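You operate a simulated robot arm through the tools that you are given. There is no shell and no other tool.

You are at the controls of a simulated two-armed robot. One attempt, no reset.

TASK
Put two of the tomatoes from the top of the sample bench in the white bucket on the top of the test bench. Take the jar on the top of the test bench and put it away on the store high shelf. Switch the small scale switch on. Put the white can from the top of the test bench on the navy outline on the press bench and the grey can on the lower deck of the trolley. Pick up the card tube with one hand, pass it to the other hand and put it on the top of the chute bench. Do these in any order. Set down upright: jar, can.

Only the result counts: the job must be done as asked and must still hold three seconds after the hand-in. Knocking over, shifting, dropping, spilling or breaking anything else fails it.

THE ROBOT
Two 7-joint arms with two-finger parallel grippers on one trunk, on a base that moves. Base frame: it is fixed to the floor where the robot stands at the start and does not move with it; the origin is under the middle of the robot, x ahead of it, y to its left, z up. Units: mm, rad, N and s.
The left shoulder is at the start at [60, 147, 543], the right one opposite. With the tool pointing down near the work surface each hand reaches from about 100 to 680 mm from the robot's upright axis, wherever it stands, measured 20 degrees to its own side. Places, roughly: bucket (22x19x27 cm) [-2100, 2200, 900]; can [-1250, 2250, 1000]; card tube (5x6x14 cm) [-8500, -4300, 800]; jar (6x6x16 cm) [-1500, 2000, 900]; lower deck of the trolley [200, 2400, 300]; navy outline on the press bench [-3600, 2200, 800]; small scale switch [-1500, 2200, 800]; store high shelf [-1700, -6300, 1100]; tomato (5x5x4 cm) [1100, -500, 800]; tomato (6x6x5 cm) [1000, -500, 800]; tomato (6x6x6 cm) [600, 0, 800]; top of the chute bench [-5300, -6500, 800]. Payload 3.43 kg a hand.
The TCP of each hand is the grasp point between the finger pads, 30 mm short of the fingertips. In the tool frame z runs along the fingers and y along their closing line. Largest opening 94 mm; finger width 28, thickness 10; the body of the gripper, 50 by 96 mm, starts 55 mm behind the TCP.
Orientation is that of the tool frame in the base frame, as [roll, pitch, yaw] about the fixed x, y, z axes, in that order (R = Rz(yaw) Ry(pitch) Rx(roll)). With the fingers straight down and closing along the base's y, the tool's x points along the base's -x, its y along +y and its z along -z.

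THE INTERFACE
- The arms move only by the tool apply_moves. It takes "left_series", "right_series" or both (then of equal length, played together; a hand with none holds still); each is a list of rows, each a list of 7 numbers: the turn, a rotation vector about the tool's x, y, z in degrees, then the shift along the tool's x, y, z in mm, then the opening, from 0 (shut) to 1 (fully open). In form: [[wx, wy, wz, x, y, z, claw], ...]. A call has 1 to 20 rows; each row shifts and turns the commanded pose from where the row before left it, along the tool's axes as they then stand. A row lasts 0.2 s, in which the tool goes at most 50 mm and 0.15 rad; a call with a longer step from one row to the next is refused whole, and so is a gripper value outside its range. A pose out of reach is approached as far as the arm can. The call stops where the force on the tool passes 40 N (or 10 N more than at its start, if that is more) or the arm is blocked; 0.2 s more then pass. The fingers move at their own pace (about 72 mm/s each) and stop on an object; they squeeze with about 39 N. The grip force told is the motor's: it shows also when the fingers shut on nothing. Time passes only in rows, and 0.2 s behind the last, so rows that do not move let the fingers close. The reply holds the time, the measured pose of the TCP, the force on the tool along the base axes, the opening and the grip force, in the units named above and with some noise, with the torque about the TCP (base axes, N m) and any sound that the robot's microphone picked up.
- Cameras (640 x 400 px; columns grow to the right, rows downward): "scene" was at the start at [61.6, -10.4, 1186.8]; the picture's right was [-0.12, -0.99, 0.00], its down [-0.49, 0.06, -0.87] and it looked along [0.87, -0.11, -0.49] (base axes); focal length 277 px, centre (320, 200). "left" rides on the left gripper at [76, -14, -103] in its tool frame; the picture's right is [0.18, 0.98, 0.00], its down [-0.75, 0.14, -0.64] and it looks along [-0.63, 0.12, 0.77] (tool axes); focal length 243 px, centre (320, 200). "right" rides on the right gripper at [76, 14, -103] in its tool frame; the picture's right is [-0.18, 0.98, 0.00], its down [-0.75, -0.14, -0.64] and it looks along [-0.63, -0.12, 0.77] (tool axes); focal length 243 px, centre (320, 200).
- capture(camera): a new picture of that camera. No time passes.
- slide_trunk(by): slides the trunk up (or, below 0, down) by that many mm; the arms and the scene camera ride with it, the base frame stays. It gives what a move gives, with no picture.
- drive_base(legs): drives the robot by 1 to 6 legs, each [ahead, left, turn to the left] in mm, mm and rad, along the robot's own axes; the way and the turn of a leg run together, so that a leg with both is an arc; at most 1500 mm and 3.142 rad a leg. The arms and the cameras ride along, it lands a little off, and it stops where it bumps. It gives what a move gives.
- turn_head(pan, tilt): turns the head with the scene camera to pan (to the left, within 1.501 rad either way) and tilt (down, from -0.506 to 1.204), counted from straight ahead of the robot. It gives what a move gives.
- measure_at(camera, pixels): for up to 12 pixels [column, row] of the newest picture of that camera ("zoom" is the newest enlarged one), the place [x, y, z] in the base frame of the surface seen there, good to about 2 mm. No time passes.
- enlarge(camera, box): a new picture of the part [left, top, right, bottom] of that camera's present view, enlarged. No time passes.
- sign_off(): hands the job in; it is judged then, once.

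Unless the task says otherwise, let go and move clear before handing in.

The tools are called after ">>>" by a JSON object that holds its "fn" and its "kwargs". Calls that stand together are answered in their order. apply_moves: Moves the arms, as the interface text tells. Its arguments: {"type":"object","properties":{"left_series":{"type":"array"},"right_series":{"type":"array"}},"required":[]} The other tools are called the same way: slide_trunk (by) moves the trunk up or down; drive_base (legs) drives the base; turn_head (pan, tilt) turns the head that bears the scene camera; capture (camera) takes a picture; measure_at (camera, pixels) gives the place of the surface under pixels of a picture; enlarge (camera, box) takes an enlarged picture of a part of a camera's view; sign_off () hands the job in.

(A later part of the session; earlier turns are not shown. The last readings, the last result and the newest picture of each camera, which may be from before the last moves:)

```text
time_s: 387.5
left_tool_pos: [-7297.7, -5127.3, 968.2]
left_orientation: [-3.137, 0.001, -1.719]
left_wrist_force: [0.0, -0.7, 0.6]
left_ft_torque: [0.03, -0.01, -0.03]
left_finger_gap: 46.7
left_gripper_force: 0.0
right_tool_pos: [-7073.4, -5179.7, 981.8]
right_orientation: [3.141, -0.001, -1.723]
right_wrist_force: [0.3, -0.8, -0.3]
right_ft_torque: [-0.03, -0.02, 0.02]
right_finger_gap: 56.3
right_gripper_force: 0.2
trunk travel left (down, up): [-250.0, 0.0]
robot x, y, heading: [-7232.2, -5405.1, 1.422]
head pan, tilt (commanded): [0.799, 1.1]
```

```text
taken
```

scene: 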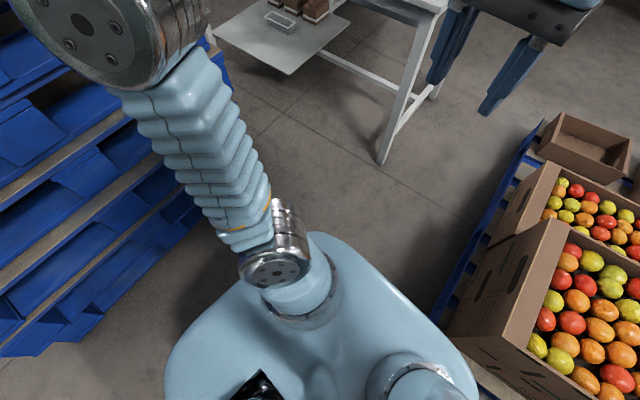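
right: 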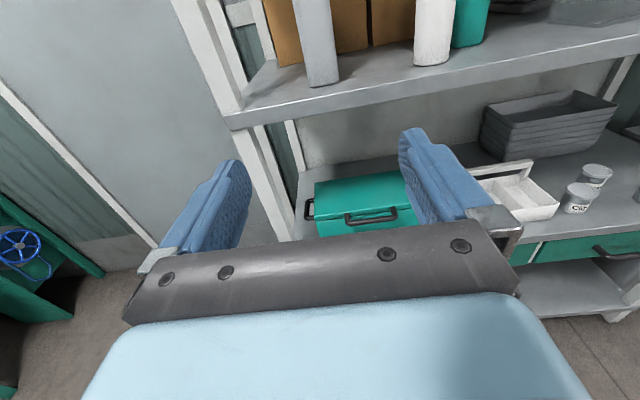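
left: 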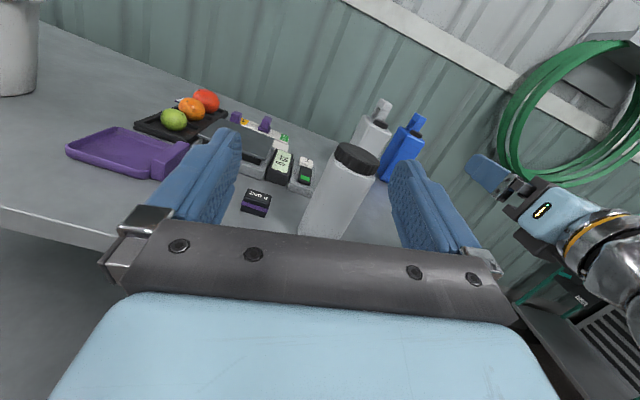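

The base touched the corner of the tomato-box pallet on its right. I'll measure that corner and the boxes to see if anything moved, then back away from it.

>>> {"fn": "turn_head", "kwargs": {"pan": -0.6, "tilt": 1.0}}

>>> {"fn": "capture", "kwargs": {"camera": "scene"}}

>>> {"fn": "measure_at", "kwargs": {"camera": "scene", "pixels": [[320, 262], [310, 230], [250, 155], [407, 150], [300, 272], [175, 130], [330, 255], [420, 200], [470, 150], [205, 165], [345, 270], [465, 385]]}}

```text
time_s: 389.1
left_tool_pos: [-7299.2, -5126.6, 969.7]
left_orientation: [-3.138, 0.002, -1.719]
left_wrist_force: [0.5, -0.2, 0.0]
left_ft_torque: [0.0, -0.01, -0.01]
left_finger_gap: 47.1
left_gripper_force: 0.1
right_tool_pos: [-7074.6, -5179.8, 984.1]
right_orientation: [-3.14, -0.001, -1.724]
right_wrist_force: [-0.1, -0.4, -0.7]
right_ft_torque: [-0.01, -0.01, 0.0]
right_finger_gap: 56.2
right_gripper_force: 0.1
trunk travel left (down, up): [-250.0, 0.0]
robot x, y, heading: [-7232.1, -5403.9, 1.421]
head pan, tilt (commanded): [-0.6, 1.0]
```

```text
taken
```

scene: 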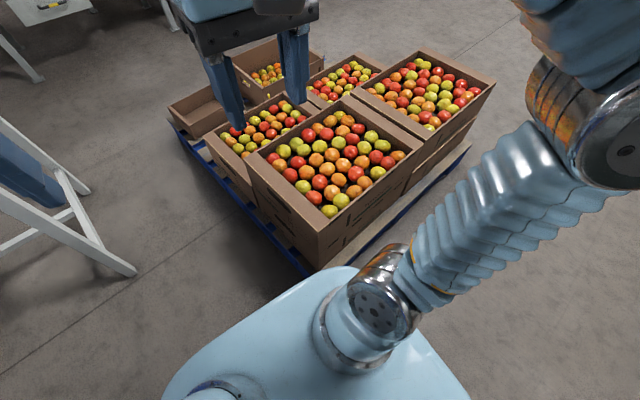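

```text
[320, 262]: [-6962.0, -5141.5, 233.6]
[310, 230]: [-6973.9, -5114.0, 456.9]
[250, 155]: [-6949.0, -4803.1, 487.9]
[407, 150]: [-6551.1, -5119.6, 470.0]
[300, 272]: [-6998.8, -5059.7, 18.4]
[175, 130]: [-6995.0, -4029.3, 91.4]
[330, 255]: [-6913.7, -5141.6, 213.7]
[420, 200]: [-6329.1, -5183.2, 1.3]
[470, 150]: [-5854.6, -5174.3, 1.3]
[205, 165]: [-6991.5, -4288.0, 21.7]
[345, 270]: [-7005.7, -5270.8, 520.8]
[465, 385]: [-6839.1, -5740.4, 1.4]
```

The pallet edges are still square and where they were (x≈−6995, y≈−5142), so nothing shifted; the hidden base is just wider than its top. I'll move left/back away from it and then look for the tube (a brown cylinder was visible on the table).

>>> {"fn": "drive_base", "kwargs": {"legs": [[-100, 200, 0], [0, 0, 0.15]]}}

>>> {"fn": "turn_head", "kwargs": {"pan": 0.75, "tilt": 0.25}}

>>> {"fn": "capture", "kwargs": {"camera": "scene"}}

```text
time_s: 391.4
left_tool_pos: [-7551.3, -5208.3, 969.3]
left_orientation: [-3.138, 0.002, -1.57]
left_wrist_force: [-0.4, -0.6, 0.5]
left_ft_torque: [0.02, 0.02, -0.02]
left_finger_gap: 46.9
left_gripper_force: 0.0
right_tool_pos: [-7322.4, -5227.7, 983.1]
right_orientation: [-3.14, 0.0, -1.575]
right_wrist_force: [0.1, 0.1, 0.4]
right_ft_torque: [0.02, 0.01, -0.01]
right_finger_gap: 56.5
right_gripper_force: 0.1
trunk travel left (down, up): [-250.0, 0.0]
robot x, y, heading: [-7446.3, -5475.2, 1.568]
head pan, tilt (commanded): [-0.6, 1.0]
```

```text
time_s: 392.9
left_tool_pos: [-7552.2, -5208.7, 969.9]
left_orientation: [-3.139, 0.002, -1.571]
left_wrist_force: [-0.2, -0.1, 0.8]
left_ft_torque: [-0.01, -0.02, 0.07]
left_finger_gap: 47.0
left_gripper_force: 0.0
right_tool_pos: [-7322.8, -5228.4, 984.0]
right_orientation: [-3.14, 0.0, -1.573]
right_wrist_force: [0.3, -0.3, -0.3]
right_ft_torque: [0.06, -0.01, 0.0]
right_finger_gap: 56.3
right_gripper_force: 0.1
trunk travel left (down, up): [-250.0, 0.0]
robot x, y, heading: [-7450.6, -5474.4, 1.564]
head pan, tilt (commanded): [0.75, 0.25]
```

```text
taken
```

scene: 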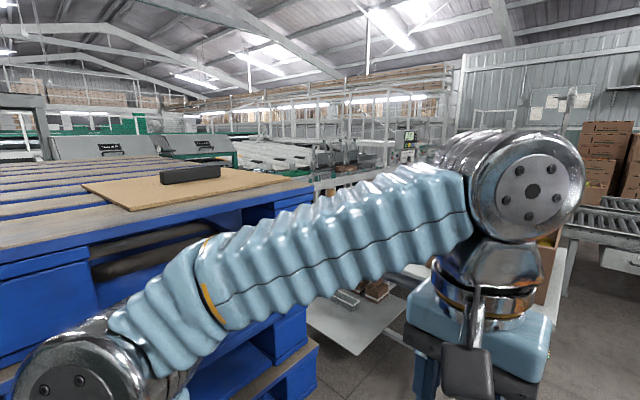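

The tube stands on the table near (-8500,-4300), but the gap between the pallet stack and that table is too narrow for the base. I'll go back east around the tomato pallet to reach the table from its north side.

>>> {"fn": "drive_base", "kwargs": {"legs": [[-115, -200, 0], [0, -900, 0], [0, -850, 0]]}}

>>> {"fn": "turn_head", "kwargs": {"pan": 0.0, "tilt": 0.3}}

>>> {"fn": "capture", "kwargs": {"camera": "scene"}}

```text
time_s: 403.1
left_tool_pos: [-5593.5, -5333.6, 969.4]
left_orientation: [-3.139, 0.001, -1.578]
left_wrist_force: [-0.8, 0.0, -0.1]
left_ft_torque: [0.02, 0.03, 0.02]
left_finger_gap: 47.0
left_gripper_force: 0.0
right_tool_pos: [-5363.8, -5355.6, 984.1]
right_orientation: [3.141, -0.001, -1.583]
right_wrist_force: [-0.2, 0.4, -0.3]
right_ft_torque: [0.01, -0.01, -0.03]
right_finger_gap: 56.7
right_gripper_force: 0.0
trunk travel left (down, up): [-250.0, 0.0]
robot x, y, heading: [-5490.1, -5603.5, 1.559]
head pan, tilt (commanded): [0.75, 0.25]
```

```text
time_s: 404.2
left_tool_pos: [-5594.2, -5334.6, 969.9]
left_orientation: [-3.14, 0.001, -1.579]
left_wrist_force: [0.1, 0.0, 1.2]
left_ft_torque: [0.02, 0.01, -0.03]
left_finger_gap: 47.1
left_gripper_force: 0.1
right_tool_pos: [-5364.2, -5355.7, 984.4]
right_orientation: [3.141, 0.0, -1.584]
right_wrist_force: [-0.2, -0.4, -0.7]
right_ft_torque: [0.0, 0.0, 0.01]
right_finger_gap: 56.3
right_gripper_force: 0.1
trunk travel left (down, up): [-250.0, 0.0]
robot x, y, heading: [-5492.1, -5605.2, 1.563]
head pan, tilt (commanded): [0.0, 0.3]
```

```text
taken
```

scene: 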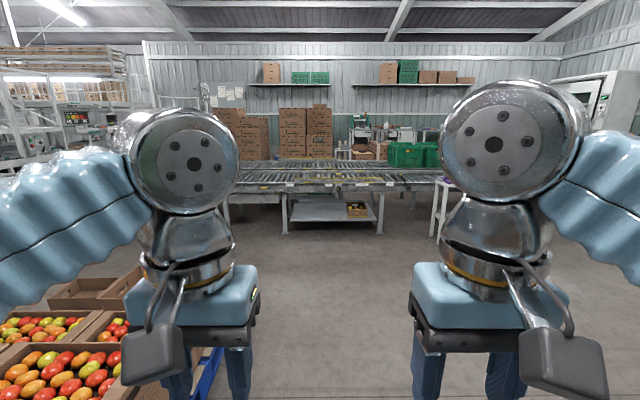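

Open floor lies ahead up to the conveyor. I'll measure the pallet's east edge and the conveyor's legs.

>>> {"fn": "measure_at", "kwargs": {"camera": "scene", "pixels": [[214, 368], [222, 350], [287, 228], [380, 228], [437, 232], [330, 190], [330, 280], [190, 380], [120, 285], [335, 340]]}}

```text
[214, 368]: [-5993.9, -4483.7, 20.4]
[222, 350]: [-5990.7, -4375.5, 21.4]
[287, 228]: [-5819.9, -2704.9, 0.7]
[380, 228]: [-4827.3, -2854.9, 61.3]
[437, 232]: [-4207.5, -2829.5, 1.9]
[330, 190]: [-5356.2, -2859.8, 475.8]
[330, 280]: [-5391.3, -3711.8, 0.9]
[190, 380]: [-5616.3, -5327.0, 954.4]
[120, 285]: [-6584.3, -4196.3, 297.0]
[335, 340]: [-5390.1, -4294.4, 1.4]
```

The lane between the pallet (y≈−4000) and the conveyor (y≈−2855) is about 1.15 m wide. I'll drive north into it and turn west to look.

>>> {"fn": "drive_base", "kwargs": {"legs": [[1080, -60, 0], [1095, -20, 0], [0, 0, 1.58]]}}

>>> {"fn": "turn_head", "kwargs": {"pan": 0.0, "tilt": 0.25}}

>>> {"fn": "capture", "kwargs": {"camera": "scene"}}

```text
time_s: 418.8
left_tool_pos: [-5651.2, -3511.1, 969.9]
left_orientation: [-3.138, 0.004, -0.025]
left_wrist_force: [-0.5, 0.5, -0.8]
left_ft_torque: [0.0, -0.03, 0.01]
left_finger_gap: 46.8
left_gripper_force: 0.0
right_tool_pos: [-5625.4, -3280.8, 983.7]
right_orientation: [-3.14, -0.001, -0.028]
right_wrist_force: [-0.4, -0.4, -0.1]
right_ft_torque: [0.02, 0.02, 0.0]
right_finger_gap: 56.5
right_gripper_force: 0.2
trunk travel left (down, up): [-250.0, 0.0]
robot x, y, heading: [-5386.7, -3411.8, 3.112]
head pan, tilt (commanded): [0.0, 0.3]
```

```text
time_s: 419.5
left_tool_pos: [-5650.4, -3510.3, 970.4]
left_orientation: [-3.139, 0.003, -0.025]
left_wrist_force: [0.0, 0.0, -0.6]
left_ft_torque: [-0.03, -0.01, 0.01]
left_finger_gap: 46.9
left_gripper_force: 0.0
right_tool_pos: [-5625.9, -3280.5, 982.9]
right_orientation: [-3.141, 0.0, -0.027]
right_wrist_force: [-0.5, -0.5, 0.1]
right_ft_torque: [-0.01, -0.01, 0.03]
right_finger_gap: 56.6
right_gripper_force: 0.0
trunk travel left (down, up): [-250.0, 0.0]
robot x, y, heading: [-5382.0, -3411.0, 3.112]
head pan, tilt (commanded): [0.0, 0.25]
```

```text
taken
```

scene: 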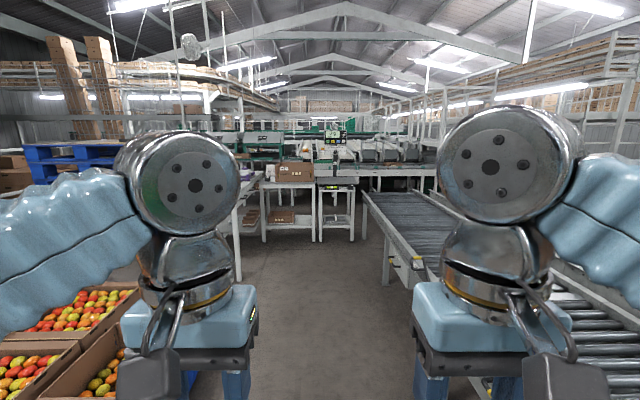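

>>> {"fn": "measure_at", "kwargs": {"camera": "scene", "pixels": [[238, 275], [240, 200], [262, 190], [313, 182], [322, 242], [355, 240], [367, 200], [386, 283], [265, 240], [340, 260], [293, 170], [333, 160]]}}

>>> {"fn": "enlarge", "kwargs": {"camera": "scene", "box": [220, 110, 440, 250]}}

```text
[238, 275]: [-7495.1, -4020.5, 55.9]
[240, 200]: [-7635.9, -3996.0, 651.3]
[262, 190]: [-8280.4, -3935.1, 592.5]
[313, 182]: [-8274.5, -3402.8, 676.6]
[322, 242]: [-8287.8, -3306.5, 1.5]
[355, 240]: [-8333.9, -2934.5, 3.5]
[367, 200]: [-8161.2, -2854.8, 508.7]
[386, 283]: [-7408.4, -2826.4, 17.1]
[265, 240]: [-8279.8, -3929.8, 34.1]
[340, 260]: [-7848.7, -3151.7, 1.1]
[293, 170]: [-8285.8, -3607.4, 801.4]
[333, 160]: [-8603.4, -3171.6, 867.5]
```

```text
2.86 times, centred on (330, 180) of scene
```

zoom: 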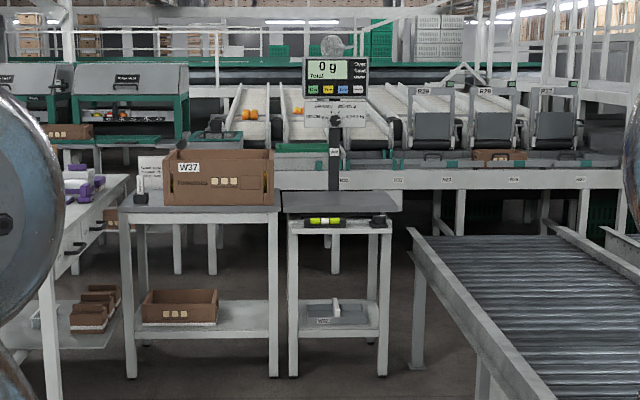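

The tube should be on the left-hand table (north-east leg at (-7495,-4020)), next to the W37 table. I'll drive 1.9 m west in the lane and look closer.

>>> {"fn": "drive_base", "kwargs": {"legs": [[950, 30, 0.015], [950, 0, 0.015]]}}

>>> {"fn": "turn_head", "kwargs": {"pan": 0.45, "tilt": 0.3}}

>>> {"fn": "capture", "kwargs": {"camera": "scene"}}

```text
time_s: 429.0
left_tool_pos: [-7558.8, -3527.0, 969.4]
left_orientation: [-3.138, 0.001, 0.005]
left_wrist_force: [-0.3, -0.1, -0.5]
left_ft_torque: [-0.02, -0.03, -0.01]
left_finger_gap: 47.1
left_gripper_force: 0.1
right_tool_pos: [-7539.6, -3296.6, 984.3]
right_orientation: [3.14, -0.003, 0.002]
right_wrist_force: [-0.5, -0.3, -0.7]
right_ft_torque: [0.03, -0.01, 0.0]
right_finger_gap: 56.7
right_gripper_force: 0.0
trunk travel left (down, up): [-250.0, 0.0]
robot x, y, heading: [-7290.0, -3420.6, -3.142]
head pan, tilt (commanded): [0.0, 0.25]
```

```text
time_s: 429.9
left_tool_pos: [-7558.9, -3526.8, 969.9]
left_orientation: [-3.138, 0.002, 0.006]
left_wrist_force: [1.0, 1.2, 0.5]
left_ft_torque: [0.03, -0.02, -0.01]
left_finger_gap: 47.1
left_gripper_force: 0.0
right_tool_pos: [-7539.5, -3297.3, 983.0]
right_orientation: [3.141, 0.0, 0.001]
right_wrist_force: [0.6, 0.6, 0.7]
right_ft_torque: [0.04, 0.0, 0.0]
right_finger_gap: 56.4
right_gripper_force: 0.2
trunk travel left (down, up): [-250.0, 0.0]
robot x, y, heading: [-7294.5, -3421.8, -3.14]
head pan, tilt (commanded): [0.45, 0.3]
```

```text
taken
```

scene: 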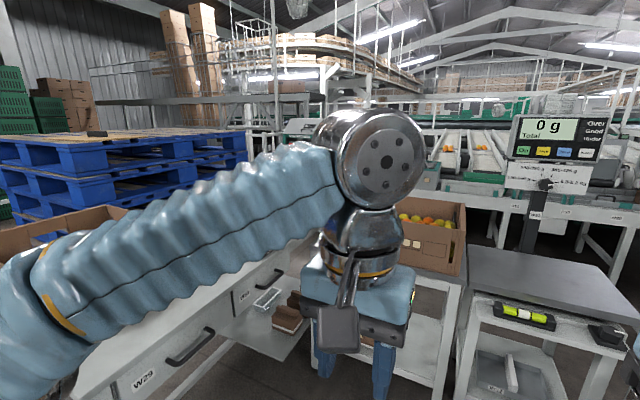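

My left arm hides the table. I'll turn the robot left about 0.6 rad so the table shows between the arms.

>>> {"fn": "drive_base", "kwargs": {"legs": [[0, 0, 0.6]]}}

>>> {"fn": "turn_head", "kwargs": {"pan": 0.0, "tilt": 0.3}}

>>> {"fn": "capture", "kwargs": {"camera": "scene"}}

```text
time_s: 432.0
left_tool_pos: [-7452.0, -3658.1, 969.2]
left_orientation: [-3.139, 0.003, 0.608]
left_wrist_force: [-0.2, 0.6, 0.3]
left_ft_torque: [0.02, 0.01, -0.01]
left_finger_gap: 46.8
left_gripper_force: 0.1
right_tool_pos: [-7565.6, -3459.1, 983.1]
right_orientation: [-3.142, 0.001, 0.607]
right_wrist_force: [-0.3, -0.8, -0.2]
right_ft_torque: [-0.02, 0.0, 0.03]
right_finger_gap: 56.1
right_gripper_force: 0.0
trunk travel left (down, up): [-250.0, 0.0]
robot x, y, heading: [-7293.7, -3423.1, -2.535]
head pan, tilt (commanded): [0.45, 0.3]
```

```text
time_s: 432.9
left_tool_pos: [-7450.6, -3658.3, 969.5]
left_orientation: [-3.138, 0.0, 0.609]
left_wrist_force: [-0.6, 0.8, 0.2]
left_ft_torque: [0.02, -0.03, 0.02]
left_finger_gap: 47.1
left_gripper_force: 0.0
right_tool_pos: [-7565.3, -3459.5, 983.6]
right_orientation: [3.14, 0.001, 0.607]
right_wrist_force: [0.0, 0.8, 0.1]
right_ft_torque: [0.03, -0.02, 0.0]
right_finger_gap: 56.3
right_gripper_force: 0.0
trunk travel left (down, up): [-250.0, 0.0]
robot x, y, heading: [-7291.9, -3422.0, -2.53]
head pan, tilt (commanded): [0.0, 0.3]
```

```text
taken
```

scene: 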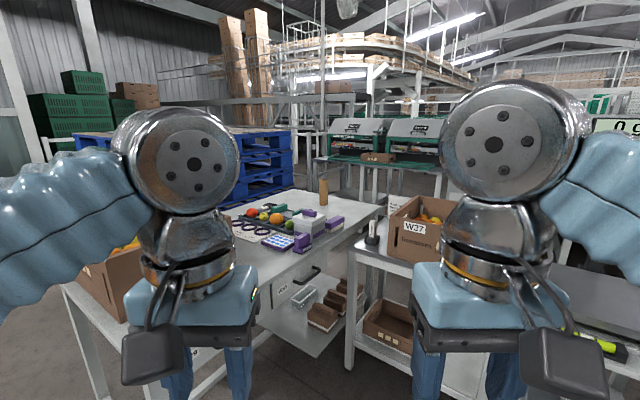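

The tube stands at (324,192) near the far end of the table. I'll enlarge and measure it and the table's edges.

>>> {"fn": "enlarge", "kwargs": {"camera": "scene", "box": [230, 150, 430, 290]}}

>>> {"fn": "measure_at", "kwargs": {"camera": "scene", "pixels": [[324, 183], [324, 203], [383, 207], [330, 240], [345, 197], [297, 190], [370, 222], [395, 250], [410, 190], [355, 245], [250, 205], [300, 262]]}}

```text
2.86 times, centred on (330, 220) of scene
```

zoom: 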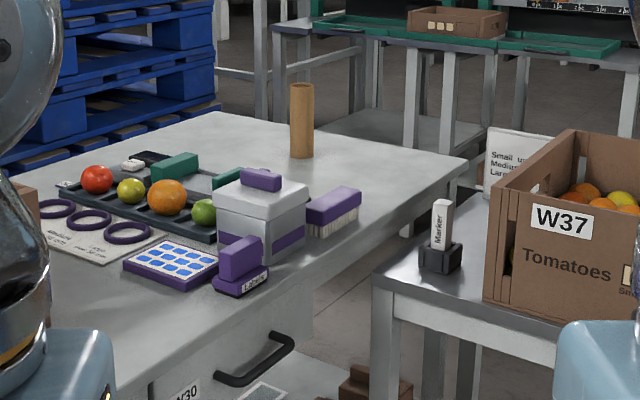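

```text
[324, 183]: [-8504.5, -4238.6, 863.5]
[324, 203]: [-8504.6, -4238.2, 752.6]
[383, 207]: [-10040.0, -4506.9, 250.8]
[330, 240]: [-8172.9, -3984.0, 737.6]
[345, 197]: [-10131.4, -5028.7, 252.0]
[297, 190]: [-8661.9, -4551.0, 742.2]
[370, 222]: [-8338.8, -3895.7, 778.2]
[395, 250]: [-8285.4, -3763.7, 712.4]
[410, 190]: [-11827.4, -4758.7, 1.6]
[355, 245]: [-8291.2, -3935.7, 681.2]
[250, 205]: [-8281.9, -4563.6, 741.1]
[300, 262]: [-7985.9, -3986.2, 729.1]
```

The tube is at about (-8527,-4253), standing z≈742–885, 270 mm in from the table's north edge (y≈−3985). I need to know how close the base can get, so I'll look at the tables' undersides.

>>> {"fn": "turn_head", "kwargs": {"pan": 0.0, "tilt": 0.6}}

>>> {"fn": "capture", "kwargs": {"camera": "scene"}}

>>> {"fn": "measure_at", "kwargs": {"camera": "scene", "pixels": [[270, 260], [330, 210], [375, 200], [352, 280], [355, 180], [385, 245], [400, 300], [315, 240], [260, 200], [365, 130], [340, 150], [395, 180]]}}

```text
time_s: 433.7
left_tool_pos: [-7451.2, -3658.5, 969.2]
left_orientation: [-3.139, 0.002, 0.608]
left_wrist_force: [0.1, -0.9, 1.4]
left_ft_torque: [0.0, 0.01, -0.01]
left_finger_gap: 46.8
left_gripper_force: 0.0
right_tool_pos: [-7567.5, -3459.3, 982.5]
right_orientation: [-3.141, 0.0, 0.607]
right_wrist_force: [0.3, 0.8, 0.7]
right_ft_torque: [0.0, 0.0, -0.02]
right_finger_gap: 56.2
right_gripper_force: 0.1
trunk travel left (down, up): [-250.0, 0.0]
robot x, y, heading: [-7291.5, -3421.2, -2.535]
head pan, tilt (commanded): [0.0, 0.6]
```

```text
taken
```

scene: 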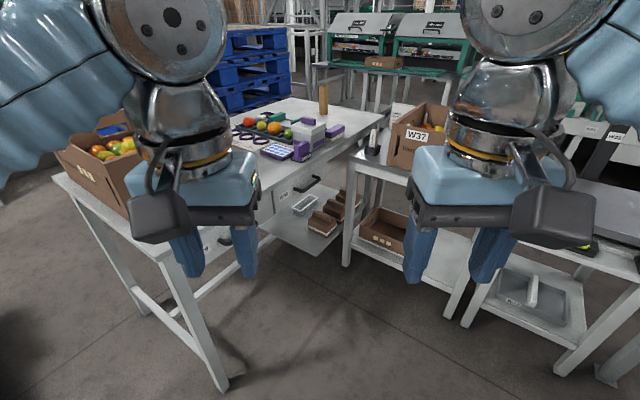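

```text
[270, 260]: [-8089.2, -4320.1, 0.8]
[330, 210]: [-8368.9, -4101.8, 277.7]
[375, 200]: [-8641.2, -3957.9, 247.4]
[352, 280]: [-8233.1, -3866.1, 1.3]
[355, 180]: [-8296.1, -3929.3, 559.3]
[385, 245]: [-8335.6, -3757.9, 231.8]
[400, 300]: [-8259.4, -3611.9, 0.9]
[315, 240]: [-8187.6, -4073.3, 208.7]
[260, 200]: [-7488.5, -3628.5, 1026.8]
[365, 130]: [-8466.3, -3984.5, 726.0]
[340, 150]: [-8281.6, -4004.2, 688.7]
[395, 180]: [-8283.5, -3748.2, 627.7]
```

Plan: stand at about (-7900,-3700) facing west, where the left shoulder is ~700 mm from the tube, and reach with the left hand tilted. I'll first measure items along the reach line.

>>> {"fn": "measure_at", "kwargs": {"camera": "scene", "pixels": [[335, 130], [335, 136], [312, 122], [312, 132], [323, 90], [323, 110], [374, 140], [375, 155], [400, 135], [440, 135], [290, 110], [300, 150]]}}

>>> {"fn": "drive_base", "kwargs": {"legs": [[0, 0, -0.607], [400, 180, 0]]}}

>>> {"fn": "turn_head", "kwargs": {"pan": 0.35, "tilt": 0.5}}

>>> {"fn": "capture", "kwargs": {"camera": "scene"}}

```text
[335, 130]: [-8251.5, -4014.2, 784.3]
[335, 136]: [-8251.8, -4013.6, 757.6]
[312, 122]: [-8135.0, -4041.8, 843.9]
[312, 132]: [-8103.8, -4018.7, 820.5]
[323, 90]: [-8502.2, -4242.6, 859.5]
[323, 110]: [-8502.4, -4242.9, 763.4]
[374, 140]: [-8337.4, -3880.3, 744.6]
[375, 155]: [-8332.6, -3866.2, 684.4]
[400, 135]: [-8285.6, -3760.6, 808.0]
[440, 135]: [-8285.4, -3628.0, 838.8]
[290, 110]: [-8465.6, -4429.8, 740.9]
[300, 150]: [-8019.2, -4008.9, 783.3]
```

```text
time_s: 438.0
left_tool_pos: [-7959.5, -3704.8, 968.1]
left_orientation: [-3.137, 0.001, -0.001]
left_wrist_force: [-0.1, -0.6, 0.5]
left_ft_torque: [-0.01, 0.0, -0.01]
left_finger_gap: 47.1
left_gripper_force: 0.0
right_tool_pos: [-7939.3, -3475.5, 983.8]
right_orientation: [3.14, -0.001, -0.001]
right_wrist_force: [0.0, -0.1, 0.2]
right_ft_torque: [0.02, 0.0, 0.01]
right_finger_gap: 56.4
right_gripper_force: 0.1
trunk travel left (down, up): [-250.0, 0.0]
robot x, y, heading: [-7690.0, -3601.3, 3.142]
head pan, tilt (commanded): [0.0, 0.6]
```

```text
time_s: 438.9
left_tool_pos: [-7959.4, -3705.1, 969.6]
left_orientation: [-3.136, 0.003, 0.001]
left_wrist_force: [-0.4, 0.5, -0.4]
left_ft_torque: [0.01, 0.01, -0.02]
left_finger_gap: 47.3
left_gripper_force: 0.0
right_tool_pos: [-7940.2, -3476.5, 984.0]
right_orientation: [-3.141, -0.001, -0.003]
right_wrist_force: [-1.1, -0.2, 0.5]
right_ft_torque: [-0.02, -0.02, -0.02]
right_finger_gap: 56.6
right_gripper_force: 0.1
trunk travel left (down, up): [-250.0, 0.0]
robot x, y, heading: [-7694.1, -3600.3, 3.14]
head pan, tilt (commanded): [0.351, 0.499]
```

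```text
taken
```

scene: 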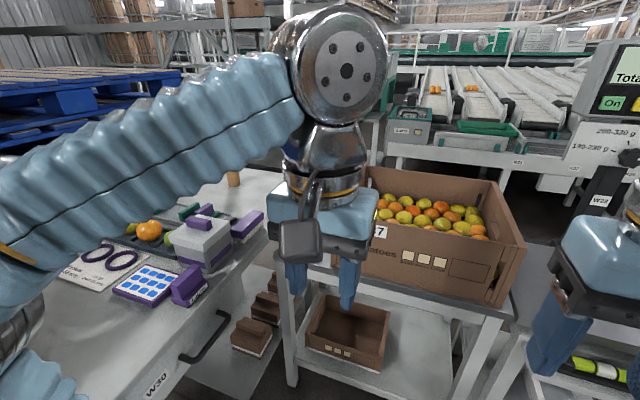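

Tallest item near the line is the container (top z≈844 at (-8135,-4042)). I'll drive to (-7900,-3700) facing west.

>>> {"fn": "drive_base", "kwargs": {"legs": [[206, 100, 0]]}}

>>> {"fn": "turn_head", "kwargs": {"pan": 0.6, "tilt": 0.5}}

>>> {"fn": "capture", "kwargs": {"camera": "scene"}}

```text
time_s: 440.7
left_tool_pos: [-8162.7, -3802.1, 969.9]
left_orientation: [-3.141, 0.004, 0.007]
left_wrist_force: [-0.3, -0.4, -0.2]
left_ft_torque: [0.03, 0.01, -0.03]
left_finger_gap: 46.9
left_gripper_force: 0.0
right_tool_pos: [-8142.5, -3572.3, 983.3]
right_orientation: [3.14, 0.0, 0.002]
right_wrist_force: [-0.1, -0.1, -0.1]
right_ft_torque: [-0.02, 0.03, 0.03]
right_finger_gap: 56.4
right_gripper_force: 0.0
trunk travel left (down, up): [-250.0, 0.0]
robot x, y, heading: [-7895.4, -3697.2, -3.139]
head pan, tilt (commanded): [0.351, 0.499]
stopped in leg 1: the robot was blocked; the commanded pose is now the measured one
```

```text
time_s: 441.4
left_tool_pos: [-8162.5, -3802.0, 969.9]
left_orientation: [-3.14, 0.005, 0.007]
left_wrist_force: [-1.3, -0.6, -0.4]
left_ft_torque: [-0.01, 0.0, -0.01]
left_finger_gap: 46.9
left_gripper_force: 0.0
right_tool_pos: [-8142.4, -3571.5, 982.5]
right_orientation: [3.139, -0.002, -0.001]
right_wrist_force: [0.2, -0.9, -0.3]
right_ft_torque: [-0.01, 0.01, 0.01]
right_finger_gap: 56.6
right_gripper_force: 0.0
trunk travel left (down, up): [-250.0, 0.0]
robot x, y, heading: [-7900.6, -3700.1, -3.139]
head pan, tilt (commanded): [0.6, 0.499]
```

```text
taken
```

scene: 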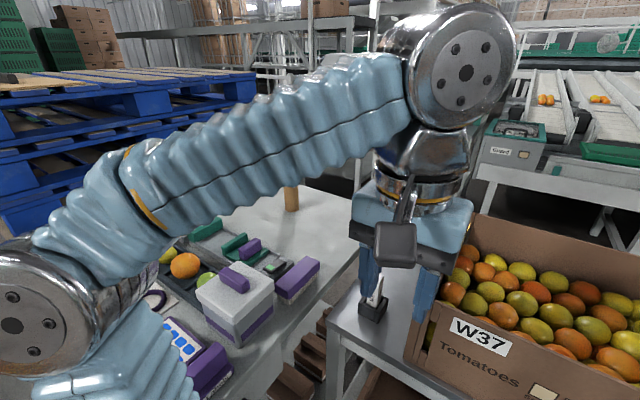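

The move ended in place but reported contact right at the end, so I'll back off a few mm. The tube is visible at (291,198); I'll measure it again from here.

>>> {"fn": "measure_at", "kwargs": {"camera": "scene", "pixels": [[291, 190], [291, 200], [285, 195], [297, 195], [291, 209], [300, 215], [375, 305], [240, 272], [300, 265]]}}

>>> {"fn": "drive_base", "kwargs": {"legs": [[-10, -6, 0]]}}

>>> {"fn": "enlarge", "kwargs": {"camera": "scene", "box": [230, 170, 350, 250]}}

```text
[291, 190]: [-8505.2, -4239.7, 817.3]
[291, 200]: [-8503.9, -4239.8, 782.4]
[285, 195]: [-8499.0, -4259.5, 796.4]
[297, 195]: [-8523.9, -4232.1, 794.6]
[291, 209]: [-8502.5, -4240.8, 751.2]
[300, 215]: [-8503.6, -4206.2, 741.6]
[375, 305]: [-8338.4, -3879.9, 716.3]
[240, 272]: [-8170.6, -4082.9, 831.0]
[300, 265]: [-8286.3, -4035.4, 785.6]
```

```text
time_s: 442.2
left_tool_pos: [-8153.5, -3799.0, 970.2]
left_orientation: [-3.138, 0.0, 0.008]
left_wrist_force: [0.1, -0.5, 0.8]
left_ft_torque: [0.02, 0.01, -0.03]
left_finger_gap: 47.0
left_gripper_force: 0.0
right_tool_pos: [-8135.1, -3567.3, 982.7]
right_orientation: [-3.139, -0.002, 0.001]
right_wrist_force: [0.3, 0.3, -0.3]
right_ft_torque: [0.02, 0.0, 0.01]
right_finger_gap: 56.7
right_gripper_force: 0.2
trunk travel left (down, up): [-250.0, 0.0]
robot x, y, heading: [-7888.3, -3694.7, -3.143]
head pan, tilt (commanded): [0.6, 0.499]
```

```text
5.00 times, centred on (290, 210) of scene
```

zoom: 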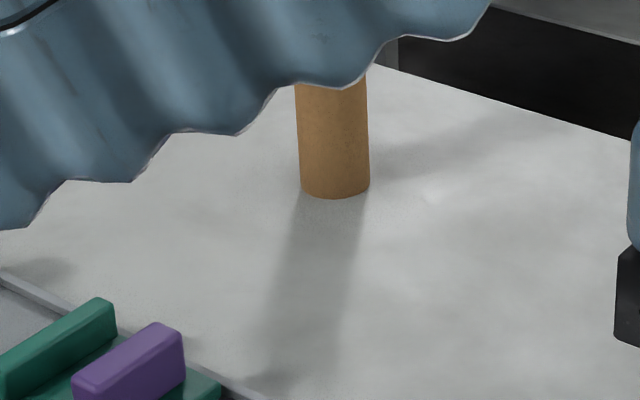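

Tube centre ≈(-8521,-4257). I'll turn the left hand 36° toward it, tilt it 55° forward and open it fully.

>>> {"fn": "apply_moves", "kwargs": {"left_series": [[0, 0, -7.2, 0, 0, 0, 1], [0, 0, -7.2, 0, 0, 0, 1], [0, 0, -7.2, 0, 0, 0, 1], [0, 0, -7.2, 0, 0, 0, 1], [0, 0, -7.2, 0, 0, 0, 1], [0, -7.9, 0, 0, 0, 0, 1], [0, -7.9, 0, 0, 0, 0, 1], [0, -7.9, 0, 0, 0, 0, 1], [0, -7.9, 0, 0, 0, 0, 1], [0, -7.9, 0, 0, 0, 0, 1], [0, -7.9, 0, 0, 0, 0, 1], [0, -7.6, 0, 0, 0, 0, 1]]}}

>>> {"fn": "capture", "kwargs": {"camera": "left"}}

>>> {"fn": "capture", "kwargs": {"camera": "scene"}}

```text
time_s: 444.8
left_tool_pos: [-8153.9, -3798.7, 969.5]
left_orientation: [-3.133, 0.962, 0.642]
left_wrist_force: [-0.7, -0.4, 0.6]
left_ft_torque: [0.02, -0.01, -0.02]
left_finger_gap: 94.1
left_gripper_force: 0.1
right_tool_pos: [-8135.1, -3568.6, 983.5]
right_orientation: [-3.14, -0.003, -0.001]
right_wrist_force: [-0.5, -0.1, -0.1]
right_ft_torque: [0.0, 0.01, 0.01]
right_finger_gap: 56.5
right_gripper_force: 0.1
trunk travel left (down, up): [-250.0, 0.0]
robot x, y, heading: [-7883.6, -3692.4, -3.142]
head pan, tilt (commanded): [0.6, 0.499]
```

```text
taken
```

left: 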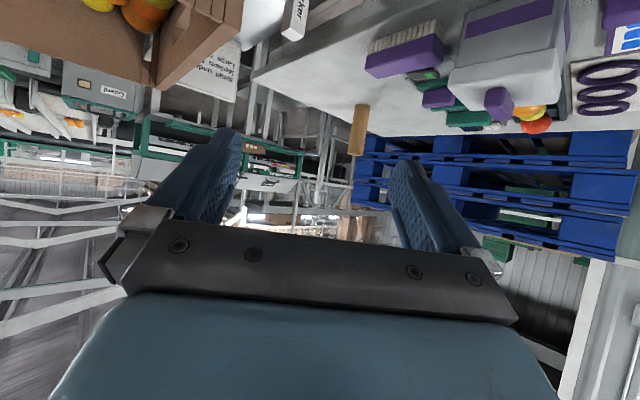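

```text
taken
```

scene: 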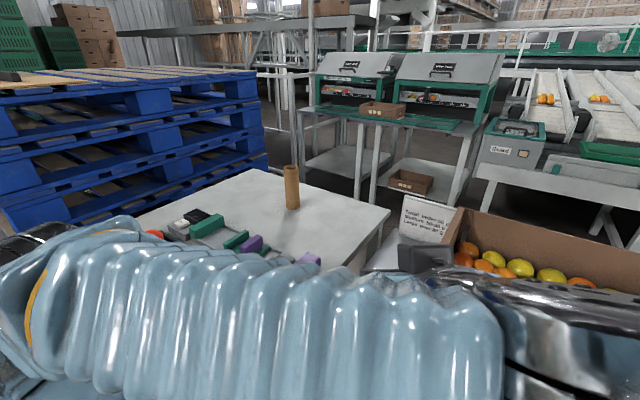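

The view confirms the tube at (291,187). I'll extend the left hand to a pre-grasp point 120 mm short of it.

>>> {"fn": "apply_moves", "kwargs": {"left_series": [[0, 0, 0, -20.5, 13.4, 37.8, 1], [0, 0, 0, -20.5, 13.4, 37.8, 1], [0, 0, 0, -20.5, 13.4, 37.8, 1], [0, 0, 0, -20.5, 13.4, 37.8, 1], [0, 0, 0, -20.5, 13.4, 37.8, 1], [0, 0, 0, -20.5, 13.4, 37.8, 1], [0, 0, 0, -20.5, 13.4, 37.8, 1], [0, 0, 0, -20.5, 13.4, 37.8, 1]]}}

>>> {"fn": "capture", "kwargs": {"camera": "left"}}

>>> {"fn": "capture", "kwargs": {"camera": "scene"}}

```text
time_s: 446.6
left_tool_pos: [-8366.2, -4087.8, 929.7]
left_orientation: [-3.134, 0.959, 0.639]
left_wrist_force: [-0.2, 0.7, 1.0]
left_ft_torque: [0.0, -0.02, 0.01]
left_finger_gap: 94.0
left_gripper_force: 0.1
right_tool_pos: [-8134.0, -3566.7, 983.9]
right_orientation: [-3.141, -0.002, -0.002]
right_wrist_force: [0.5, 0.2, -0.6]
right_ft_torque: [-0.06, 0.04, 0.05]
right_finger_gap: 56.3
right_gripper_force: 0.1
trunk travel left (down, up): [-250.0, 0.0]
robot x, y, heading: [-7888.4, -3695.9, -3.141]
head pan, tilt (commanded): [0.6, 0.499]
```

```text
taken
```

left: 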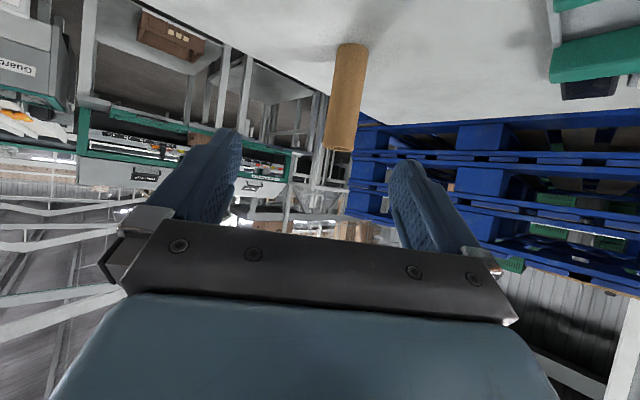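

```text
taken
```

scene: 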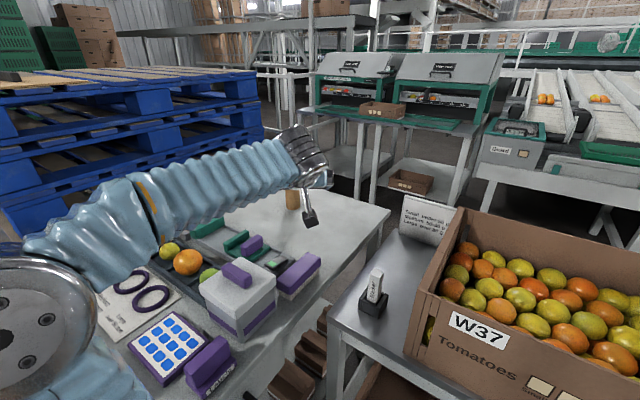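

The tube shows at (347,100) in the left view. I'll measure it from there.

>>> {"fn": "measure_at", "kwargs": {"camera": "left", "pixels": [[349, 60], [347, 100], [343, 140], [334, 100], [360, 100], [340, 147], [352, 48]]}}

```text
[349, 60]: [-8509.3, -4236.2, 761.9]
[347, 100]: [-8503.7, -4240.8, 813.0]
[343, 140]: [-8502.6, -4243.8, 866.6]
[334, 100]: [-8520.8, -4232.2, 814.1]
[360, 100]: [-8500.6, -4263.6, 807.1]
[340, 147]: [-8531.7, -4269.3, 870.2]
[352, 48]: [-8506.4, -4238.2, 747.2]
```

Tube: centre (-8520,-4256), radius ≈23, top z≈871. I'll finish aligning and advance along the fingers to grasp at z≈843.

>>> {"fn": "apply_moves", "kwargs": {"left_series": [[0, 0, 0, -19.2, 14.4, 30, 1], [0, 0, 0, -19.2, 14.4, 30, 1], [0, 0, 0, -19.1, 14.5, 30, 1]]}}

>>> {"fn": "capture", "kwargs": {"camera": "left"}}

```text
time_s: 447.4
left_tool_pos: [-8425.9, -4186.2, 925.9]
left_orientation: [-3.139, 0.96, 0.637]
left_wrist_force: [-0.2, 0.1, 0.6]
left_ft_torque: [-0.01, -0.02, -0.03]
left_finger_gap: 94.0
left_gripper_force: 0.0
right_tool_pos: [-8135.4, -3568.9, 983.8]
right_orientation: [-3.14, -0.001, -0.001]
right_wrist_force: [-0.7, 0.5, 1.0]
right_ft_torque: [0.0, 0.04, 0.04]
right_finger_gap: 56.5
right_gripper_force: 0.1
trunk travel left (down, up): [-250.0, 0.0]
robot x, y, heading: [-7886.2, -3696.2, -3.141]
head pan, tilt (commanded): [0.6, 0.499]
```

```text
taken
```

left: 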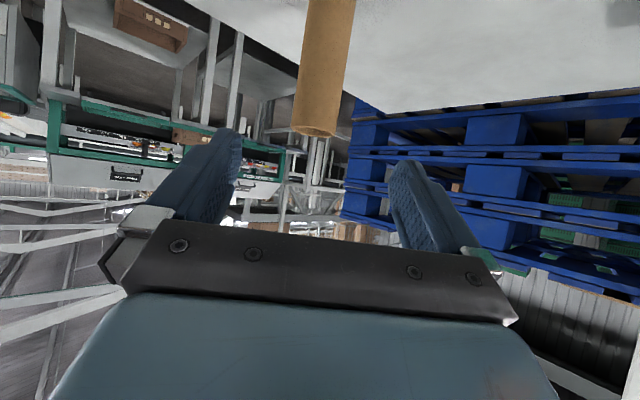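

The tube is centred between the fingers. Advancing 143 mm along the tool axis.

>>> {"fn": "apply_moves", "kwargs": {"left_series": [[0, 0, 0, 0, 0, 36, 1], [0, 0, 0, 0, 0, 36, 1], [0, 0, 0, 0, 0, 36, 1], [0, 0, 0, 0, 0, 35, 1]]}}

>>> {"fn": "capture", "kwargs": {"camera": "left"}}

>>> {"fn": "capture", "kwargs": {"camera": "scene"}}

```text
time_s: 448.4
left_tool_pos: [-8519.5, -4254.7, 845.0]
left_orientation: [-3.14, 0.962, 0.636]
left_wrist_force: [0.3, 0.6, 0.2]
left_ft_torque: [0.05, 0.02, 0.01]
left_finger_gap: 94.1
left_gripper_force: 0.0
right_tool_pos: [-8133.9, -3566.9, 983.2]
right_orientation: [3.14, -0.003, 0.001]
right_wrist_force: [-0.1, -0.7, 0.4]
right_ft_torque: [0.0, 0.01, -0.01]
right_finger_gap: 56.4
right_gripper_force: 0.1
trunk travel left (down, up): [-250.0, 0.0]
robot x, y, heading: [-7886.5, -3690.4, -3.145]
head pan, tilt (commanded): [0.6, 0.499]
```

```text
taken
```

left: 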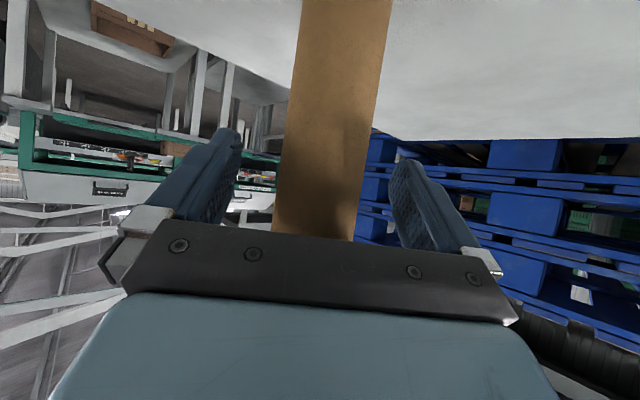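

```text
taken
```

scene: 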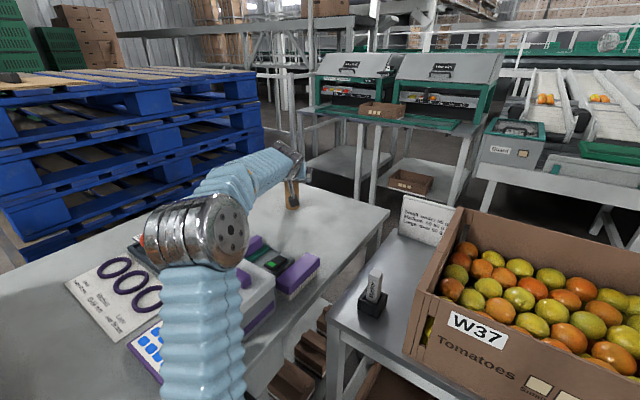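

The tube is between the pads. The elbow has come lower, so I'll check its height over the container before closing.

>>> {"fn": "measure_at", "kwargs": {"camera": "scene", "pixels": [[195, 235], [230, 235], [195, 262], [165, 240], [255, 285], [262, 300], [230, 180], [270, 165]]}}

>>> {"fn": "apply_moves", "kwargs": {"left_series": [[0, 0, 0, 0, 0, 0, 0.5], [0, 0, 0, 0, 0, 0, 0.35], [0, 0, 0, 0, 0, 0, 0.35], [0, 0, 0, 0, 0, 0, 0.35]]}}

```text
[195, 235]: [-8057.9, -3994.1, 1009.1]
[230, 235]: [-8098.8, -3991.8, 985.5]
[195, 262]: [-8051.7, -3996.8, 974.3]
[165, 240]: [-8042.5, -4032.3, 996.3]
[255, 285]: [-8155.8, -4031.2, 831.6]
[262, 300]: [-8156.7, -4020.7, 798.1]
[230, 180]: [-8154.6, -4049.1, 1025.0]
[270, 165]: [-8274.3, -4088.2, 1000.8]
```

```text
time_s: 449.4
left_tool_pos: [-8518.6, -4253.2, 844.8]
left_orientation: [-3.14, 0.961, 0.638]
left_wrist_force: [-0.3, -0.5, -0.1]
left_ft_torque: [-0.05, -0.01, -0.02]
left_finger_gap: 54.4
left_gripper_force: 38.9
right_tool_pos: [-8134.9, -3566.1, 982.8]
right_orientation: [3.139, -0.001, -0.001]
right_wrist_force: [0.3, -0.1, 0.4]
right_ft_torque: [0.0, 0.0, 0.0]
right_finger_gap: 56.4
right_gripper_force: 0.0
trunk travel left (down, up): [-250.0, 0.0]
robot x, y, heading: [-7884.0, -3693.1, -3.14]
head pan, tilt (commanded): [0.6, 0.499]
```

Gripped (54 mm, 39 N), elbow well clear at z≈1000. I'll lift 25 mm and retract along the same path.

>>> {"fn": "apply_moves", "kwargs": {"left_series": [[0, 0, 0, -10.2, 0, -7.2, 0.35], [0, 0, 0, -10.2, 0, -7.2, 0.35], [0, 0, 0, 0, 0, -36, 0.35], [0, 0, 0, 0, 0, -36, 0.35], [0, 0, 0, 0, 0, -36, 0.35], [0, 0, 0, 0, 0, -35, 0.35], [0, 0, 0, 19.2, -14.4, -30, 0.35], [0, 0, 0, 19.2, -14.4, -30, 0.35], [0, 0, 0, 19.1, -14.5, -30, 0.35]]}}

>>> {"fn": "capture", "kwargs": {"camera": "scene"}}

>>> {"fn": "capture", "kwargs": {"camera": "left"}}

```text
time_s: 451.4
left_tool_pos: [-8365.1, -4086.6, 954.4]
left_orientation: [-3.136, 0.961, 0.638]
left_wrist_force: [0.5, -1.0, -0.8]
left_ft_torque: [0.01, 0.0, 0.02]
left_finger_gap: 54.5
left_gripper_force: 38.1
right_tool_pos: [-8135.3, -3568.6, 982.5]
right_orientation: [-3.141, -0.003, 0.0]
right_wrist_force: [-0.1, -0.4, -0.5]
right_ft_torque: [0.0, -0.04, -0.03]
right_finger_gap: 56.4
right_gripper_force: 0.1
trunk travel left (down, up): [-250.0, 0.0]
robot x, y, heading: [-7885.5, -3690.6, -3.136]
head pan, tilt (commanded): [0.6, 0.499]
```

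```text
taken
```

scene: 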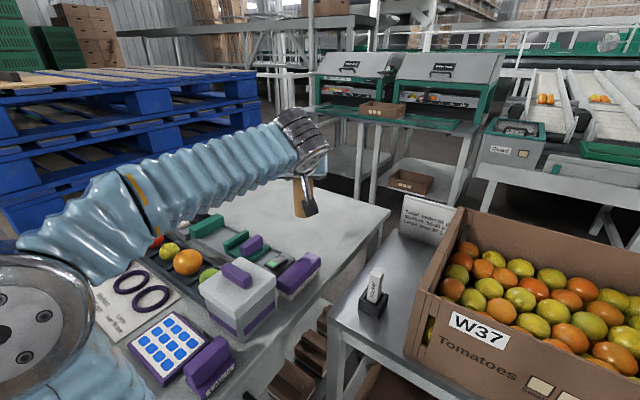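

```text
taken
```

left: 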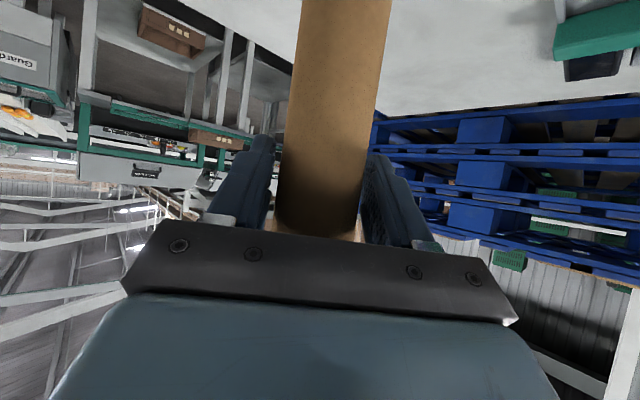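

The tube is held. I'll retract the rest of the way toward the robot.

>>> {"fn": "apply_moves", "kwargs": {"left_series": [[0, 0, 0, 20.5, -13.4, -37.8, 0.35], [0, 0, 0, 20.5, -13.4, -37.8, 0.35], [0, 0, 0, 20.5, -13.4, -37.8, 0.35], [0, 0, 0, 20.5, -13.4, -37.8, 0.35], [0, 0, 0, 20.5, -13.4, -37.8, 0.35], [0, 0, 0, 20.5, -13.4, -37.8, 0.35], [0, 0, 0, 20.5, -13.4, -37.8, 0.35], [0, 0, 0, 20.5, -13.4, -37.8, 0.35]]}}

>>> {"fn": "drive_base", "kwargs": {"legs": [[-600, -270, 0], [-700, 0, 0]]}}

>>> {"fn": "turn_head", "kwargs": {"pan": 0.1, "tilt": 0.5}}

>>> {"fn": "capture", "kwargs": {"camera": "scene"}}

```text
time_s: 453.2
left_tool_pos: [-8152.8, -3795.8, 993.8]
left_orientation: [-3.139, 0.96, 0.638]
left_wrist_force: [-0.7, 0.7, -0.9]
left_ft_torque: [0.0, -0.01, 0.03]
left_finger_gap: 54.5
left_gripper_force: 39.4
right_tool_pos: [-8133.4, -3566.7, 984.3]
right_orientation: [3.141, -0.002, -0.002]
right_wrist_force: [0.6, -0.2, 0.1]
right_ft_torque: [-0.03, -0.03, -0.01]
right_finger_gap: 56.7
right_gripper_force: 0.0
trunk travel left (down, up): [-250.0, 0.0]
robot x, y, heading: [-7887.6, -3687.3, -3.138]
head pan, tilt (commanded): [0.6, 0.499]
```

```text
time_s: 460.3
left_tool_pos: [-6855.3, -3532.6, 993.1]
left_orientation: [-3.137, 0.961, 0.633]
left_wrist_force: [-0.4, -0.4, 0.4]
left_ft_torque: [0.02, 0.0, 0.0]
left_finger_gap: 54.2
left_gripper_force: 38.7
right_tool_pos: [-6834.9, -3302.2, 982.6]
right_orientation: [3.142, -0.003, -0.005]
right_wrist_force: [0.6, 0.1, -0.6]
right_ft_torque: [0.02, -0.01, 0.0]
right_finger_gap: 56.5
right_gripper_force: 0.0
trunk travel left (down, up): [-250.0, 0.0]
robot x, y, heading: [-6587.6, -3428.8, 3.134]
head pan, tilt (commanded): [0.6, 0.499]
```

```text
time_s: 461.2
left_tool_pos: [-6855.3, -3531.9, 993.9]
left_orientation: [-3.136, 0.959, 0.635]
left_wrist_force: [0.0, 0.4, -0.7]
left_ft_torque: [0.02, 0.01, -0.03]
left_finger_gap: 54.4
left_gripper_force: 39.6
right_tool_pos: [-6833.9, -3301.7, 983.1]
right_orientation: [-3.141, -0.002, -0.005]
right_wrist_force: [-0.8, -1.1, 0.6]
right_ft_torque: [0.0, 0.03, 0.01]
right_finger_gap: 56.7
right_gripper_force: 0.1
trunk travel left (down, up): [-250.0, 0.0]
robot x, y, heading: [-6586.3, -3430.3, 3.135]
head pan, tilt (commanded): [0.099, 0.499]
```

```text
taken
```

scene: 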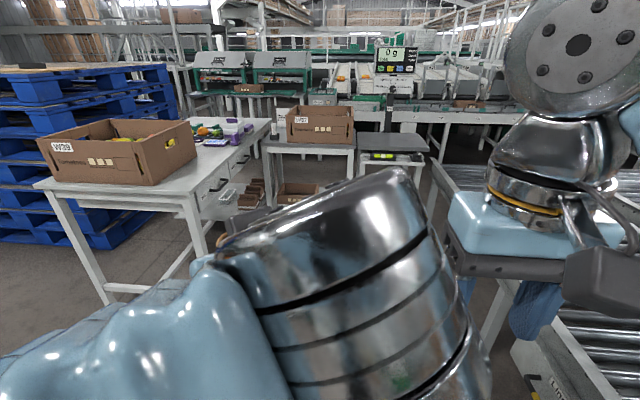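

The tube is held and I'm in the open lane. For the hand-over I'll turn the left hand to point straight ahead and bring the tube in front of the chest.

>>> {"fn": "apply_moves", "kwargs": {"left_series": [[5.98, 0, 4.19, 0, 0, 0, 0.35], [5.98, 0, 4.19, 0, 0, 0, 0.35], [5.98, 0, 4.19, 0, 0, 0, 0.35], [5.98, 0, 4.19, 0, 0, 0, 0.35], [5.98, 0, 4.19, 0, 0, 0, 0.35], [0, 0, 0, -22.9, -23, 30, 0.35], [0, 0, 0, -22.9, -23, 30, 0.35], [0, 0, 0, -22.9, -23, 30, 0.35], [0, 0, 0, -22.9, -23, 30, 0.35]]}}

>>> {"fn": "capture", "kwargs": {"camera": "scene"}}

```text
time_s: 463.2
left_tool_pos: [-7004.1, -3439.5, 1001.9]
left_orientation: [-3.136, 0.963, -0.004]
left_wrist_force: [0.2, 0.2, -0.4]
left_ft_torque: [-0.01, 0.02, -0.01]
left_finger_gap: 54.5
left_gripper_force: 38.7
right_tool_pos: [-6833.7, -3302.8, 982.4]
right_orientation: [-3.139, -0.001, -0.005]
right_wrist_force: [0.4, 0.3, 0.2]
right_ft_torque: [0.02, 0.03, 0.0]
right_finger_gap: 56.5
right_gripper_force: 0.1
trunk travel left (down, up): [-250.0, 0.0]
robot x, y, heading: [-6586.2, -3428.7, 3.138]
head pan, tilt (commanded): [0.099, 0.499]
```

```text
taken
```

scene: 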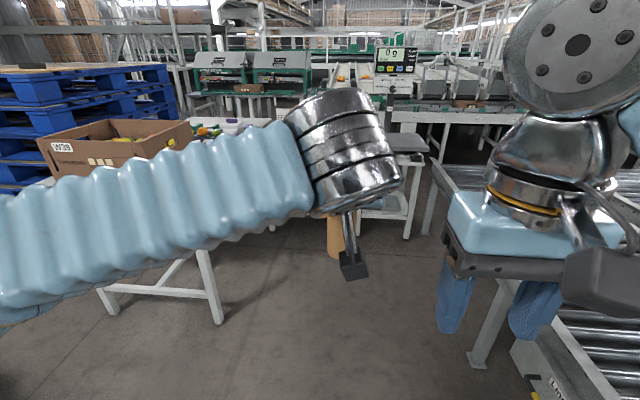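

The tube hangs in front of the chest at (335,240). Now the right hand: open it and turn wz +90°, then wy +90° so it points left.

>>> {"fn": "apply_moves", "kwargs": {"right_series": [[0, 0, 8.2, 0, 0, 0, 1], [0, 0, 8.2, 0, 0, 0, 1], [0, 0, 8.2, 0, 0, 0, 1], [0, 0, 8.2, 0, 0, 0, 1], [0, 0, 8.2, 0, 0, 0, 1], [0, 0, 8.2, 0, 0, 0, 1], [0, 0, 8.2, 0, 0, 0, 1], [0, 0, 8.2, 0, 0, 0, 1], [0, 0, 8.2, 0, 0, 0, 1], [0, 0, 8.2, 0, 0, 0, 1], [0, 0, 8.2, 0, 0, 0, 1]]}}

>>> {"fn": "apply_moves", "kwargs": {"right_series": [[0, 8.2, 0, 0, 0, 0, 1], [0, 8.2, 0, 0, 0, 0, 1], [0, 8.2, 0, 0, 0, 0, 1], [0, 8.2, 0, 0, 0, 0, 1], [0, 8.2, 0, 0, 0, 0, 1], [0, 8.2, 0, 0, 0, 0, 1], [0, 8.2, 0, 0, 0, 0, 1], [0, 8.2, 0, 0, 0, 0, 1], [0, 8.2, 0, 0, 0, 0, 1], [0, 8.2, 0, 0, 0, 0, 1], [0, 8, 0, 0, 0, 0, 1]]}}

>>> {"fn": "capture", "kwargs": {"camera": "right"}}

>>> {"fn": "capture", "kwargs": {"camera": "scene"}}

```text
time_s: 465.6
left_tool_pos: [-7006.3, -3440.5, 1001.3]
left_orientation: [-3.136, 0.961, -0.002]
left_wrist_force: [-0.4, -0.3, -0.9]
left_ft_torque: [-0.02, -0.02, 0.03]
left_finger_gap: 54.4
left_gripper_force: 39.1
right_tool_pos: [-6834.3, -3302.0, 983.0]
right_orientation: [-3.141, 0.002, -1.58]
right_wrist_force: [7.9, 8.3, -3.0]
right_ft_torque: [-0.6, 0.89, 0.78]
right_finger_gap: 93.9
right_gripper_force: 0.2
trunk travel left (down, up): [-250.0, 0.0]
robot x, y, heading: [-6589.9, -3427.7, 3.136]
head pan, tilt (commanded): [0.099, 0.499]
```

```text
time_s: 468.0
left_tool_pos: [-7005.4, -3437.8, 1001.8]
left_orientation: [-3.138, 0.963, -0.004]
left_wrist_force: [0.8, -0.1, -0.6]
left_ft_torque: [-0.01, 0.0, -0.02]
left_finger_gap: 54.2
left_gripper_force: 39.3
right_tool_pos: [-6835.0, -3303.0, 982.0]
right_orientation: [-1.128, -1.568, 2.689]
right_wrist_force: [0.2, -0.2, -0.6]
right_ft_torque: [-0.01, 0.01, 0.0]
right_finger_gap: 93.9
right_gripper_force: 0.0
trunk travel left (down, up): [-250.0, 0.0]
robot x, y, heading: [-6588.5, -3427.1, 3.136]
head pan, tilt (commanded): [0.099, 0.499]
```

```text
taken
```

right: 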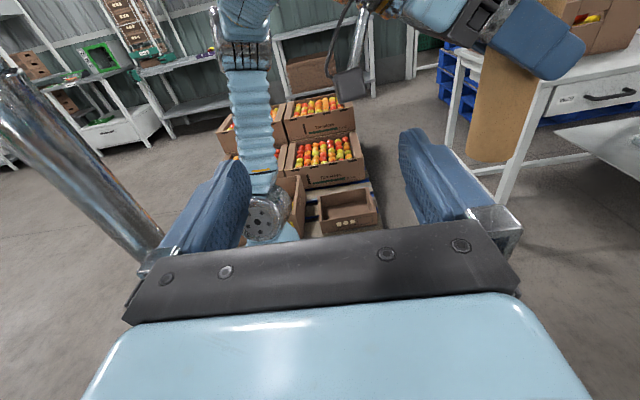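

```text
taken
```

scene: 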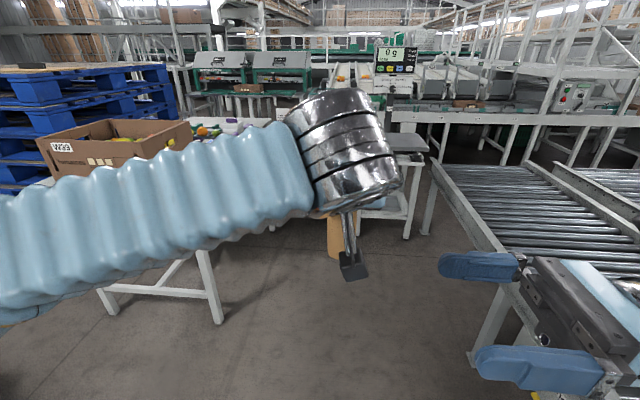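

The right view shows the tube at (505,110) ahead of the right hand. I'll measure the tube's lower part.

>>> {"fn": "measure_at", "kwargs": {"camera": "right", "pixels": [[500, 100], [490, 150], [470, 140], [515, 140], [492, 162], [510, 60]]}}

```text
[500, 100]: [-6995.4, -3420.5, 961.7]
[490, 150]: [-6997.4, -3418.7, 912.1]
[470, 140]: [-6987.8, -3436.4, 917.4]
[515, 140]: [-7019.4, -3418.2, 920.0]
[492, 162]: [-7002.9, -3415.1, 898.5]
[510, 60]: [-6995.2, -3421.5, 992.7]
```

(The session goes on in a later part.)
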